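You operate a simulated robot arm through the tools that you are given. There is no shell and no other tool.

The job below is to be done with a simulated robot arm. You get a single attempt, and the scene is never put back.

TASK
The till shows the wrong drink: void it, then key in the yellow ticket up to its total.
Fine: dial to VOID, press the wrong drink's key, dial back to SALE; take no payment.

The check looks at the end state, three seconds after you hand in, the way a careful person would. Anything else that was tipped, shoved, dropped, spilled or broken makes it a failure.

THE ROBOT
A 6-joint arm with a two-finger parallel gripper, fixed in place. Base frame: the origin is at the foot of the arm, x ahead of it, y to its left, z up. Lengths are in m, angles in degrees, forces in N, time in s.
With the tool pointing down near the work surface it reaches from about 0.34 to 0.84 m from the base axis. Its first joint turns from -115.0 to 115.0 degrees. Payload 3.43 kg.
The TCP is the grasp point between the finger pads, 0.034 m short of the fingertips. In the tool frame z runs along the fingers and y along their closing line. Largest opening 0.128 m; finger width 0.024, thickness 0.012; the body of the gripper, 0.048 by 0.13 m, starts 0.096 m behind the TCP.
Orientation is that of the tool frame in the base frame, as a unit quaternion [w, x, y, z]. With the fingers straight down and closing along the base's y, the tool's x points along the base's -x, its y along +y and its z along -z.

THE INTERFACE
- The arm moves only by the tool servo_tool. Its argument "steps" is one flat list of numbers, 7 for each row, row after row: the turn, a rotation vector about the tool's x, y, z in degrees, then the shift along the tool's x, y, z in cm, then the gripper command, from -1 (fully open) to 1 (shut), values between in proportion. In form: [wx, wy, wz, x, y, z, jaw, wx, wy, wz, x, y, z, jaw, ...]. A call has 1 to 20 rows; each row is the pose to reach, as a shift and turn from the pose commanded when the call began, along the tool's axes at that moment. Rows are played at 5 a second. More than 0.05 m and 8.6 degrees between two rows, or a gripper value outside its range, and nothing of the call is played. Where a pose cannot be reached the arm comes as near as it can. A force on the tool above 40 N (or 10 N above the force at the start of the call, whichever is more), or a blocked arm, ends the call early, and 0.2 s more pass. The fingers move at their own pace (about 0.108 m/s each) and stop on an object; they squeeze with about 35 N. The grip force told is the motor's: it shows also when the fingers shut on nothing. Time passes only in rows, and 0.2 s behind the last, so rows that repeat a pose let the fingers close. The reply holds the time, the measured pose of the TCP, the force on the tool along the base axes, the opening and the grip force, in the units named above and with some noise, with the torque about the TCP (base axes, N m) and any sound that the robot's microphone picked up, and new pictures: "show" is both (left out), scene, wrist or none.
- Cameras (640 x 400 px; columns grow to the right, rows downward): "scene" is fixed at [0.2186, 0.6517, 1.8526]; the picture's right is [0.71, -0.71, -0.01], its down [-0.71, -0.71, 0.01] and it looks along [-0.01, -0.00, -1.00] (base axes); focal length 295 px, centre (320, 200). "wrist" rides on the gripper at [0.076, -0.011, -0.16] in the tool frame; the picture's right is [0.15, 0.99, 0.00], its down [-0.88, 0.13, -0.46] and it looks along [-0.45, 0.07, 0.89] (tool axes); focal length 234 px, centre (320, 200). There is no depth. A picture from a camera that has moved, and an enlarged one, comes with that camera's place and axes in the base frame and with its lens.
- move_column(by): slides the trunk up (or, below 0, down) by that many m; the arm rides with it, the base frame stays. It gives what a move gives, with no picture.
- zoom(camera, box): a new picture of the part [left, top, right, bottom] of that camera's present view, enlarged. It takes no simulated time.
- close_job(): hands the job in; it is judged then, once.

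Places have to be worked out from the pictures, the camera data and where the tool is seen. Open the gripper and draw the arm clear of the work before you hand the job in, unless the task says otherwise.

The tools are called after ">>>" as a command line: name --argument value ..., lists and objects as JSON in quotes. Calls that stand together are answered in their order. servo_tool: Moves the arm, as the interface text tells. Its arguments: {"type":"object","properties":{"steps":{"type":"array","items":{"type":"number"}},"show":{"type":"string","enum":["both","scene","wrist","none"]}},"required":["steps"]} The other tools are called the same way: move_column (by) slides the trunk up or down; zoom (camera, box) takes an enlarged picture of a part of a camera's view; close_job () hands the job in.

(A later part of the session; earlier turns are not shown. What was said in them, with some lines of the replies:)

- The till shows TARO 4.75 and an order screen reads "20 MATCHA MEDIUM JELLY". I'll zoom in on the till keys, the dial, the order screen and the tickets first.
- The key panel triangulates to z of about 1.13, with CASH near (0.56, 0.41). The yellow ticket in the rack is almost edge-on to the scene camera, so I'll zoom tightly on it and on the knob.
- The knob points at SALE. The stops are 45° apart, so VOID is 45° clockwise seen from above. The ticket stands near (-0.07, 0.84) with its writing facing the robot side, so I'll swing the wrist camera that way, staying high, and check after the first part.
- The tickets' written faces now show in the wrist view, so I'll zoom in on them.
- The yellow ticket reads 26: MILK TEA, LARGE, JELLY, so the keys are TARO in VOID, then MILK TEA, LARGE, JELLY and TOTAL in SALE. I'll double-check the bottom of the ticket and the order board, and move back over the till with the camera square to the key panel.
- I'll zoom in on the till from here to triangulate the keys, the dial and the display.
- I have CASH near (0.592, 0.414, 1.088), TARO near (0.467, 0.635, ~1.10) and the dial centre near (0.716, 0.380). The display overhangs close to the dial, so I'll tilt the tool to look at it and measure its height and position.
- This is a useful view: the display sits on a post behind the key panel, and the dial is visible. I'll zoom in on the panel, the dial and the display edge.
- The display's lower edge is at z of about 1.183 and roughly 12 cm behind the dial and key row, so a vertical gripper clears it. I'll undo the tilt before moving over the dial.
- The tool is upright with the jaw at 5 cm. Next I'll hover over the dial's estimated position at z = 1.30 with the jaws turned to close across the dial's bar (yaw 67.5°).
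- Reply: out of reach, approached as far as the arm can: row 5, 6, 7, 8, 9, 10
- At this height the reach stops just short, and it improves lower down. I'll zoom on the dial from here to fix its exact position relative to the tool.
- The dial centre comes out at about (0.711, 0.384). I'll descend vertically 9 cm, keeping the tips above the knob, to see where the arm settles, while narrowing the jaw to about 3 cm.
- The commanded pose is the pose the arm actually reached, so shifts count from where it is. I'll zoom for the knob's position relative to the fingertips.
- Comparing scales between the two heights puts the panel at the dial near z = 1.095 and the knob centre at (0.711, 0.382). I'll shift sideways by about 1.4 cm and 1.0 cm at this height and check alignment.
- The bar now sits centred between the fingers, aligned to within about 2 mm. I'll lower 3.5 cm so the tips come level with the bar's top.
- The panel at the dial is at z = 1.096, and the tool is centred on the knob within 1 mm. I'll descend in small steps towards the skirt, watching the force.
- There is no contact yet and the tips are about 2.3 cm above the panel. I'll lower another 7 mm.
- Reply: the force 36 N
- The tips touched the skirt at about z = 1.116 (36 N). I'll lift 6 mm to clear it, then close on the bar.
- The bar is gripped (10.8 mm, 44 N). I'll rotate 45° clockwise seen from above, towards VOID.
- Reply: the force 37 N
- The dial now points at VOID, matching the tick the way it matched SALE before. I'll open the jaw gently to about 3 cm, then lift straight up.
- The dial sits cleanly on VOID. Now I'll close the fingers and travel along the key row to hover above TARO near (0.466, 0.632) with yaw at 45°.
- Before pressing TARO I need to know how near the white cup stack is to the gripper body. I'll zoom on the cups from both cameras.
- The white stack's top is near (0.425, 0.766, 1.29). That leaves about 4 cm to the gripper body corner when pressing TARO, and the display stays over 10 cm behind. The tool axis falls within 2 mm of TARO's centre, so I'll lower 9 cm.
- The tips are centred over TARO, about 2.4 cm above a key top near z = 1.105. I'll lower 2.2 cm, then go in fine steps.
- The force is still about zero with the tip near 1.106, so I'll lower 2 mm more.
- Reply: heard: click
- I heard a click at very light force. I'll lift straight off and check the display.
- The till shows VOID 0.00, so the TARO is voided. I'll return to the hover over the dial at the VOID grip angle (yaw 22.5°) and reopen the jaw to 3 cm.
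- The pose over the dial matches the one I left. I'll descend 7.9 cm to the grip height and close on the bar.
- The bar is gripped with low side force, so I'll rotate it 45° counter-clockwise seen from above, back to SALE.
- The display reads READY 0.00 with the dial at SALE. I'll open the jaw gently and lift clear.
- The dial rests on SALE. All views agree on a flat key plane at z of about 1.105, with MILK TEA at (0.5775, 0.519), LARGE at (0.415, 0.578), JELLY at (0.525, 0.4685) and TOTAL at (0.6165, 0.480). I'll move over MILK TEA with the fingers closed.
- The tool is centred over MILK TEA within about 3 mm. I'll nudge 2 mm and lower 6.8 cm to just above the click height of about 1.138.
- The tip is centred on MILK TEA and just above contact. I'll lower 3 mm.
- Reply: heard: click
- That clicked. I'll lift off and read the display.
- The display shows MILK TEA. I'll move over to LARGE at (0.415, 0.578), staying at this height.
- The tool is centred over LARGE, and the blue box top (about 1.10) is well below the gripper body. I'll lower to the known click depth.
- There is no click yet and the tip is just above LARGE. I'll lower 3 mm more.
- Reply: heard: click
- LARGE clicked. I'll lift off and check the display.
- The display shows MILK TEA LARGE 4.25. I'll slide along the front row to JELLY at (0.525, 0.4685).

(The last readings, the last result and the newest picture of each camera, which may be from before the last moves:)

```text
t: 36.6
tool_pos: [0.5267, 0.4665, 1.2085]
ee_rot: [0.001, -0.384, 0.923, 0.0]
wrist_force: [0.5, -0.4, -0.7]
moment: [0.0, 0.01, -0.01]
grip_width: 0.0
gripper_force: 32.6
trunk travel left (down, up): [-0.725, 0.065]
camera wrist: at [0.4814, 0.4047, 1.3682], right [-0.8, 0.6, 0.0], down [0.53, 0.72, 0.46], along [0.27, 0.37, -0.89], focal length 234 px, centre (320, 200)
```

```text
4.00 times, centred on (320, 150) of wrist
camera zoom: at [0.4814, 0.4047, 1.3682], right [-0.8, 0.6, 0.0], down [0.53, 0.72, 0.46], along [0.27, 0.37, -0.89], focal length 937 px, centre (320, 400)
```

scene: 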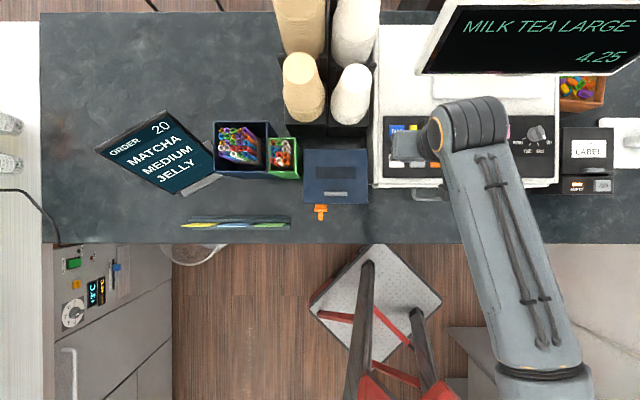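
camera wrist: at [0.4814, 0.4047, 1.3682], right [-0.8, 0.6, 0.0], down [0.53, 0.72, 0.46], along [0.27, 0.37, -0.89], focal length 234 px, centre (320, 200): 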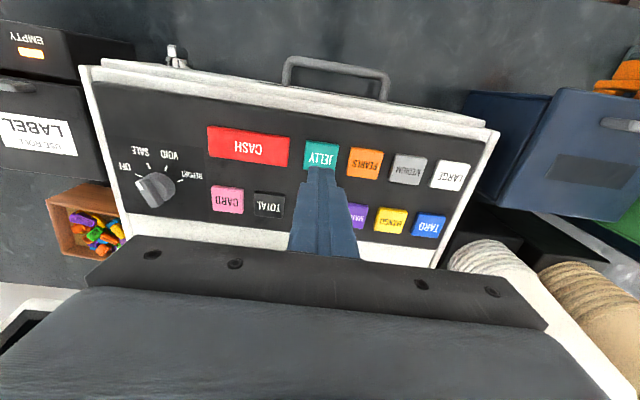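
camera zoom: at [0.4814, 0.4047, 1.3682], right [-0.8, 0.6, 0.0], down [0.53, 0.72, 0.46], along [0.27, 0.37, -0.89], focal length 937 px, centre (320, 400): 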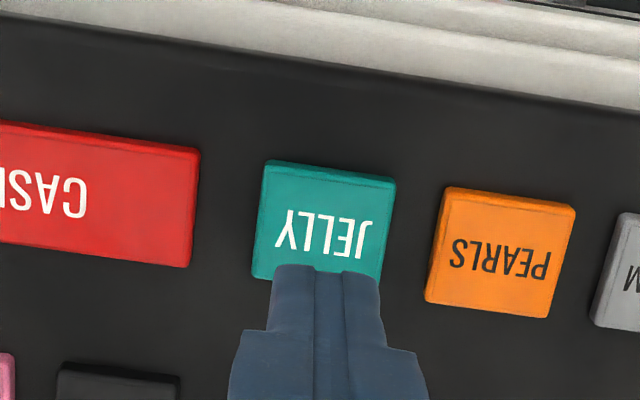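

The tool is over JELLY, well clear of CASH. I'll nudge 2 mm and lower to just short of the click depth.

>>> servo_tool --steps '[0, 0, 0, -0.2, 0, 3, 1, 0, 0, 0, -0.2, 0, 6, 1, 0, 0, 0, -0.2, 0, 6.6, 1, 0, 0, 0, -0.2, 0, 6.8, 1]' --show "wrist"

>>> zoom --camera "wrist" --box '[240, 110, 400, 210]'

```text
t: 37.6
tool_pos: [0.5252, 0.4685, 1.1411]
ee_rot: [0.0, -0.383, 0.924, 0.0]
wrist_force: [0.2, -0.3, 0.9]
moment: [0.0, -0.03, 0.02]
grip_width: 0.0
gripper_force: 33.6
trunk travel left (down, up): [-0.725, 0.065]
camera wrist: at [0.4811, 0.4063, 1.3007], right [-0.8, 0.6, 0.0], down [0.53, 0.72, 0.46], along [0.27, 0.37, -0.89], focal length 234 px, centre (320, 200)
```

wrist: 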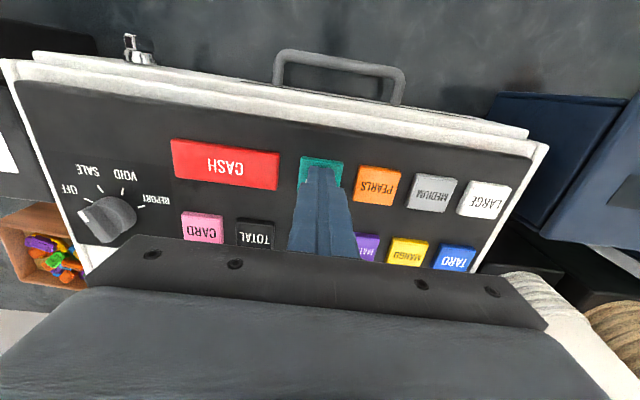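

```text
4.00 times, centred on (320, 160) of wrist
camera zoom: at [0.4811, 0.4063, 1.3007], right [-0.8, 0.6, 0.0], down [0.53, 0.72, 0.46], along [0.27, 0.37, -0.89], focal length 937 px, centre (320, 360)
```

zoom: 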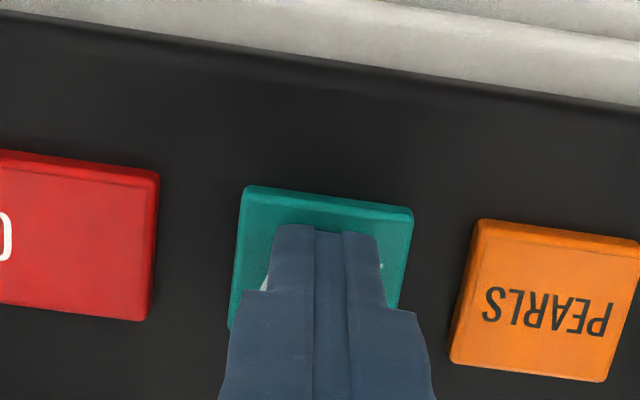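

The tip is on JELLY with no click yet, so I'll lower 3 mm more.

>>> servo_tool --steps '[0, 0, 0, 0, 0, 0.15, 1, 0, 0, 0, 0, 0, 0.3, 1]' --show "none"

```text
t: 38.2
tool_pos: [0.5269, 0.4696, 1.1383]
ee_rot: [0.0, -0.382, 0.924, 0.001]
wrist_force: [0.3, -0.2, 3.2]
moment: [-0.03, 0.02, 0.03]
grip_width: 0.0
gripper_force: 32.5
trunk travel left (down, up): [-0.725, 0.065]
heard: click
```

JELLY clicked. I'll lift off and check the display.

>>> servo_tool --steps '[0, 0, 0, 0, 0, -1.5, 1, 0, 0, 0, 0, 0, -4, 1, 0, 0, 0, 0, 0, -7, 1]' --show "scene"

>>> zoom --camera "scene" --box '[400, 0, 640, 150]'

```text
t: 39.0
tool_pos: [0.5256, 0.4685, 1.2087]
ee_rot: [0.001, -0.383, 0.924, 0.0]
wrist_force: [-1.0, -0.1, -0.8]
moment: [0.0, -0.02, 0.02]
grip_width: 0.0001
gripper_force: 33.0
trunk travel left (down, up): [-0.725, 0.065]
```

scene: 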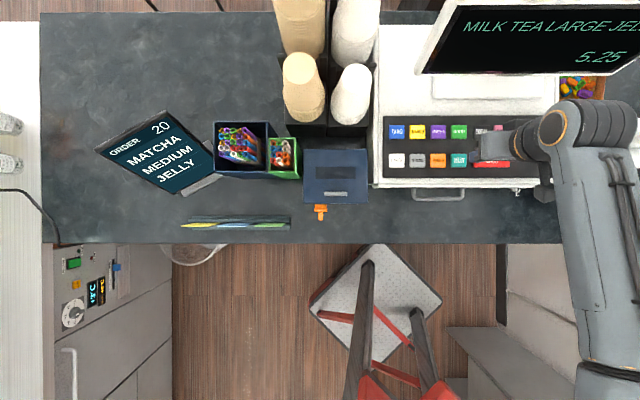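

```text
2.67 times, centred on (520, 75) of scene
camera zoom: at [0.2186, 0.6517, 1.8526], right [0.71, -0.71, -0.01], down [-0.71, -0.71, 0.01], along [-0.01, 0.0, -1.0], focal length 787 px, centre (-213, 533)
```

zoom: 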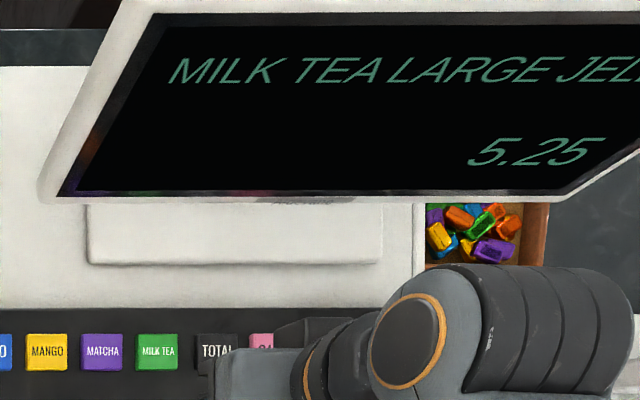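

The display shows MILK TEA LARGE JELLY 5.25. I'll move over TOTAL at (0.6165, 0.480).

>>> servo_tool --steps '[0, 0, 0, -2.39, -1.87, 0, 1, 0, 0, 0, -4.79, -3.75, 0, 1, 0, 0, 0, -7.18, -5.62, 0, 1, 0, 0, 0, -7.18, -5.62, 0, 1]' --show "wrist"

>>> zoom --camera "wrist" --box '[240, 100, 400, 200]'

```text
t: 40.0
tool_pos: [0.6179, 0.4803, 1.2063]
ee_rot: [0.0, -0.383, 0.924, 0.001]
wrist_force: [-0.3, -0.3, -0.3]
moment: [0.01, 0.02, 0.01]
grip_width: 0.0
gripper_force: 33.0
trunk travel left (down, up): [-0.725, 0.065]
camera wrist: at [0.5729, 0.4177, 1.3651], right [-0.8, 0.6, 0.0], down [0.53, 0.72, 0.46], along [0.27, 0.37, -0.89], focal length 234 px, centre (320, 200)
```

wrist: 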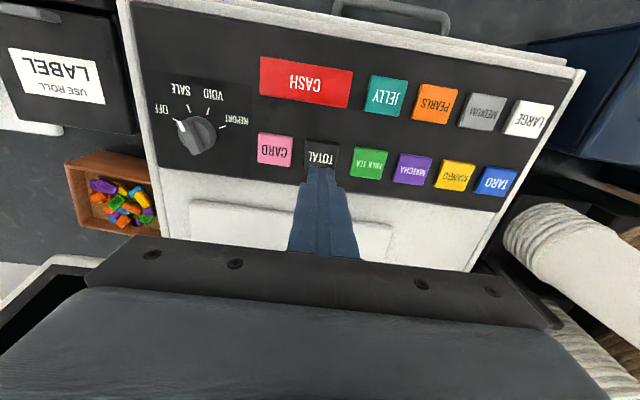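

```text
4.00 times, centred on (320, 150) of wrist
camera zoom: at [0.5729, 0.4177, 1.3651], right [-0.8, 0.6, 0.0], down [0.53, 0.72, 0.46], along [0.27, 0.37, -0.89], focal length 937 px, centre (320, 400)
```

zoom: 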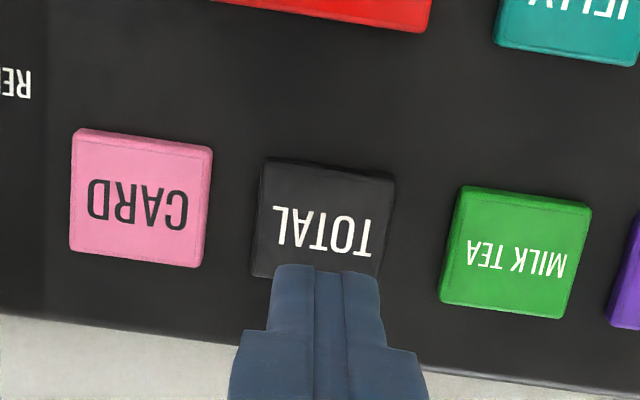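

The tool is centred over TOTAL, with CARD well to the side. I'll lower to just short of the click depth.

>>> servo_tool --steps '[0, 0, 0, -0.15, 0, 3, 1, 0, 0, 0, -0.15, 0, 6, 1, 0, 0, 0, -0.15, 0, 6.5, 1, 0, 0, 0, -0.15, 0, 6.7, 1]' --show "wrist"

>>> zoom --camera "wrist" --box '[240, 110, 400, 210]'

```text
t: 41.0
tool_pos: [0.6183, 0.4813, 1.14]
ee_rot: [0.0, -0.383, 0.924, 0.0]
wrist_force: [0.7, 0.1, 0.6]
moment: [0.04, 0.04, 0.02]
grip_width: 0.0
gripper_force: 32.7
trunk travel left (down, up): [-0.725, 0.065]
camera wrist: at [0.5732, 0.4185, 1.2998], right [-0.8, 0.6, 0.0], down [0.53, 0.72, 0.46], along [0.27, 0.37, -0.89], focal length 234 px, centre (320, 200)
```

wrist: 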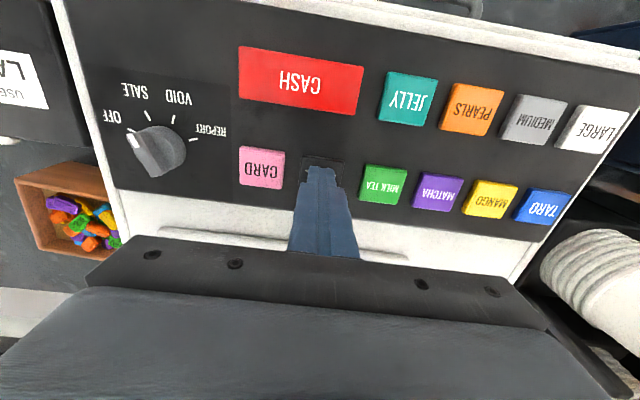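

```text
4.00 times, centred on (320, 160) of wrist
camera zoom: at [0.5732, 0.4185, 1.2998], right [-0.8, 0.6, 0.0], down [0.53, 0.72, 0.46], along [0.27, 0.37, -0.89], focal length 937 px, centre (320, 360)
```

zoom: 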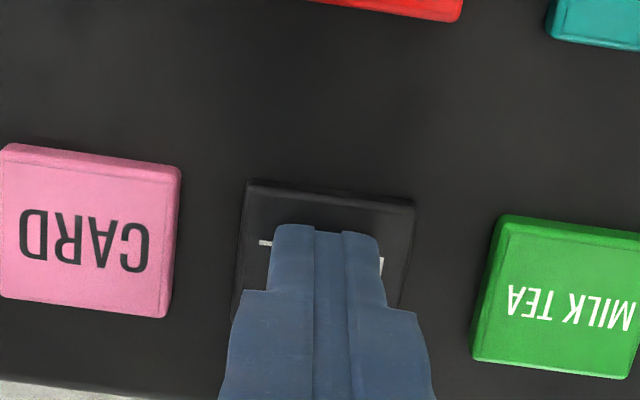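

The tip is on TOTAL, so I'll press the last 3 mm.

>>> servo_tool --steps '[0, 0, 0, 0, 0, 0.15, 1, 0, 0, 0, 0, 0, 0.3, 1]' --show "none"

```text
t: 41.6
tool_pos: [0.6177, 0.4812, 1.1373]
ee_rot: [0.001, -0.383, 0.924, 0.0]
wrist_force: [2.2, 0.5, 3.5]
moment: [-0.02, -0.05, 0.01]
grip_width: 0.0
gripper_force: 32.8
trunk travel left (down, up): [-0.725, 0.065]
heard: click
```

TOTAL clicked. I'll lift straight up, then check the display.

>>> servo_tool --steps '[0, 0, 0, 0, 0, -1.5, 1, 0, 0, 0, 0, 0, -4, 1, 0, 0, 0, 0, 0, -8, 1, 0, 0, 0, 0, 0, -12, 1]' --show "scene"

>>> zoom --camera "scene" --box '[420, 0, 640, 110]'

```text
t: 42.6
tool_pos: [0.6177, 0.4803, 1.2578]
ee_rot: [-0.001, -0.383, 0.924, -0.001]
wrist_force: [-1.1, 0.4, -0.1]
moment: [-0.02, -0.01, -0.01]
grip_width: 0.0
gripper_force: 32.4
trunk travel left (down, up): [-0.725, 0.065]
```

scene: 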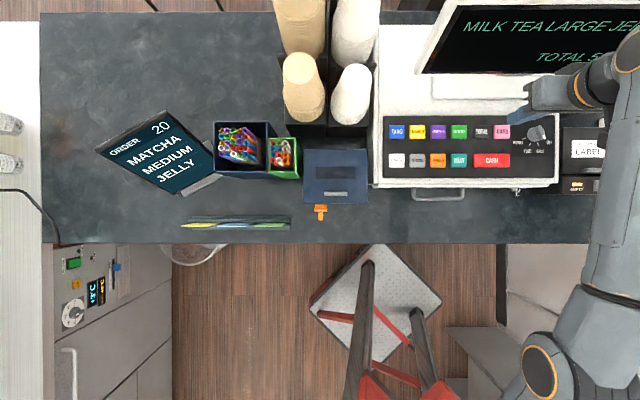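

```text
2.91 times, centred on (530, 55) of scene
camera zoom: at [0.2186, 0.6517, 1.8526], right [0.71, -0.71, -0.01], down [-0.71, -0.71, 0.01], along [-0.01, 0.0, -1.0], focal length 858 px, centre (-291, 622)
```

zoom: 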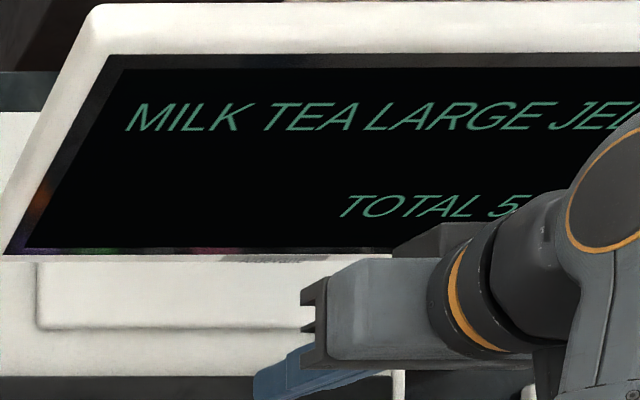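

The till shows MILK TEA LARGE JELLY with TOTAL 5.xx. I'll draw the arm back toward the robot and up, opening the gripper once clear.

>>> servo_tool --steps '[0, 0, 0, 3, 0, -3, 1, 0, 0, 0, 6.5, 0, -5.5, 1, 0, 0, 0, 10, 0, -8, 1, 0, 0, 0, 13.5, 0, -10.5, 1, 0, 0, 0, 17, 0, -13, 1, 0, 0, 0, 20.5, 0, -15.5, 0.3, 0, 0, 0, 24, 0, -18, -0.4, 0, 0, 0, 24, 0, -18, -1, 0, 0, 0, 24, 0, -18, -1, 0, 0, 0, 24, 0, -18, -1]' --show "both"

>>> zoom --camera "scene" --box '[400, 0, 640, 150]'

>>> zoom --camera "scene" --box '[375, 100, 565, 210]'

```text
t: 44.8
tool_pos: [0.4476, 0.3112, 1.4382]
ee_rot: [0.0, -0.383, 0.924, 0.0]
wrist_force: [-0.6, -0.6, -0.2]
moment: [0.04, 0.01, -0.05]
grip_width: 0.1281
gripper_force: 0.1
trunk travel left (down, up): [-0.725, 0.065]
camera wrist: at [0.4021, 0.2483, 1.598], right [-0.8, 0.6, 0.0], down [0.53, 0.72, 0.46], along [0.27, 0.37, -0.89], focal length 234 px, centre (320, 200)
```

scene: 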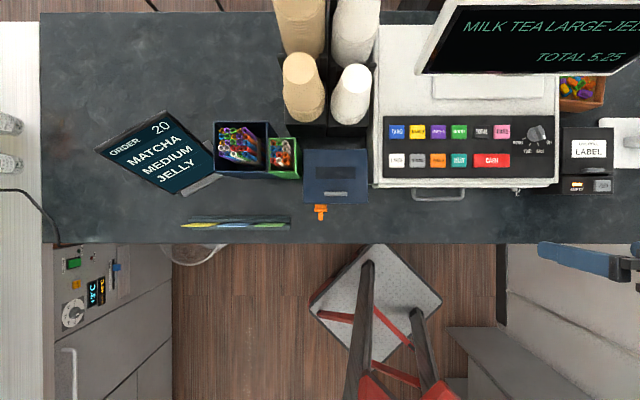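
wrist: 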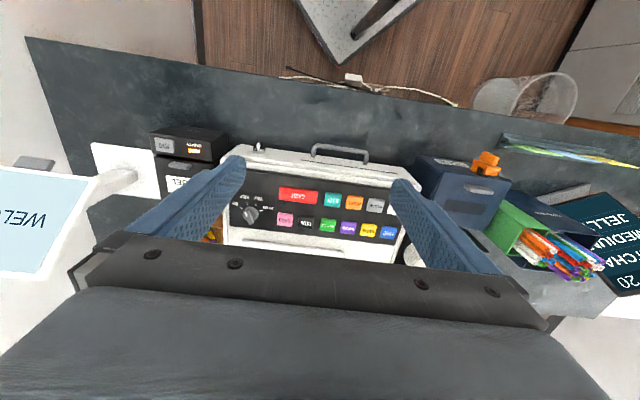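

```text
2.67 times, centred on (520, 75) of scene
camera zoom: at [0.2186, 0.6517, 1.8526], right [0.71, -0.71, -0.01], down [-0.71, -0.71, 0.01], along [-0.01, 0.0, -1.0], focal length 787 px, centre (-213, 533)
```

zoom: 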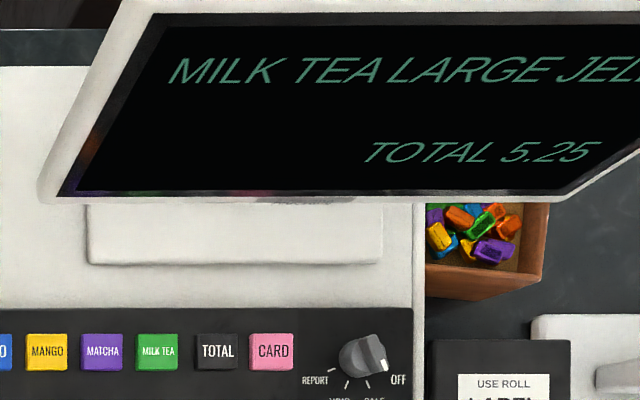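

```text
3.37 times, centred on (470, 155) of scene
camera zoom: at [0.2186, 0.6517, 1.8526], right [0.71, -0.71, -0.01], down [-0.71, -0.71, 0.01], along [-0.01, 0.0, -1.0], focal length 994 px, centre (-185, 352)
```

zoom: 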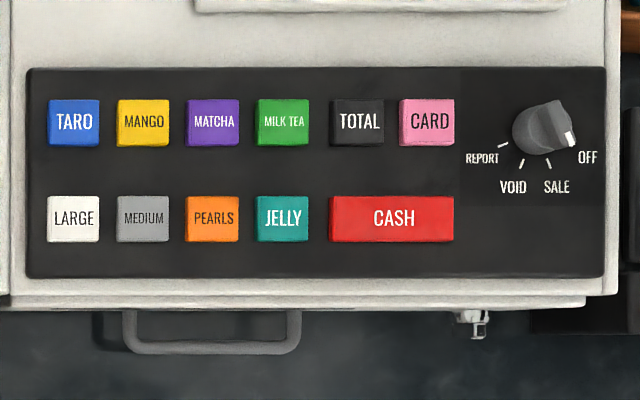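

The display reads MILK TEA LARGE JELLY, TOTAL 5.25. The dial is at SALE, no payment was taken, nothing else has moved, and the arm is clear with the gripper open. I'm handing the job in.

>>> close_job

```text
The job is handed in.
```

The TARO sale is voided and the yellow ticket is keyed in. The till now reads MILK TEA LARGE JELLY, TOTAL 5.25.

- **Void:** I turned the dial to VOID and pressed TARO. The display went to VOID 0.00. Turning the dial back to SALE brought up READY 0.00.
- **Ticket:** The yellow ticket is number 26: milk tea, large, jelly. I pressed MILK TEA, LARGE, JELLY and TOTAL, and each gave one click. The display matched after each one.
- **Order screen:** It shows a different order (20: matcha, medium, jelly), so I did not use it.
- **Payment:** I did not press CASH or CARD.

The last pictures show the dial at SALE and nothing else on the counter moved. The arm is drawn back with the gripper open. The job is handed in, but I have not seen the check's result.
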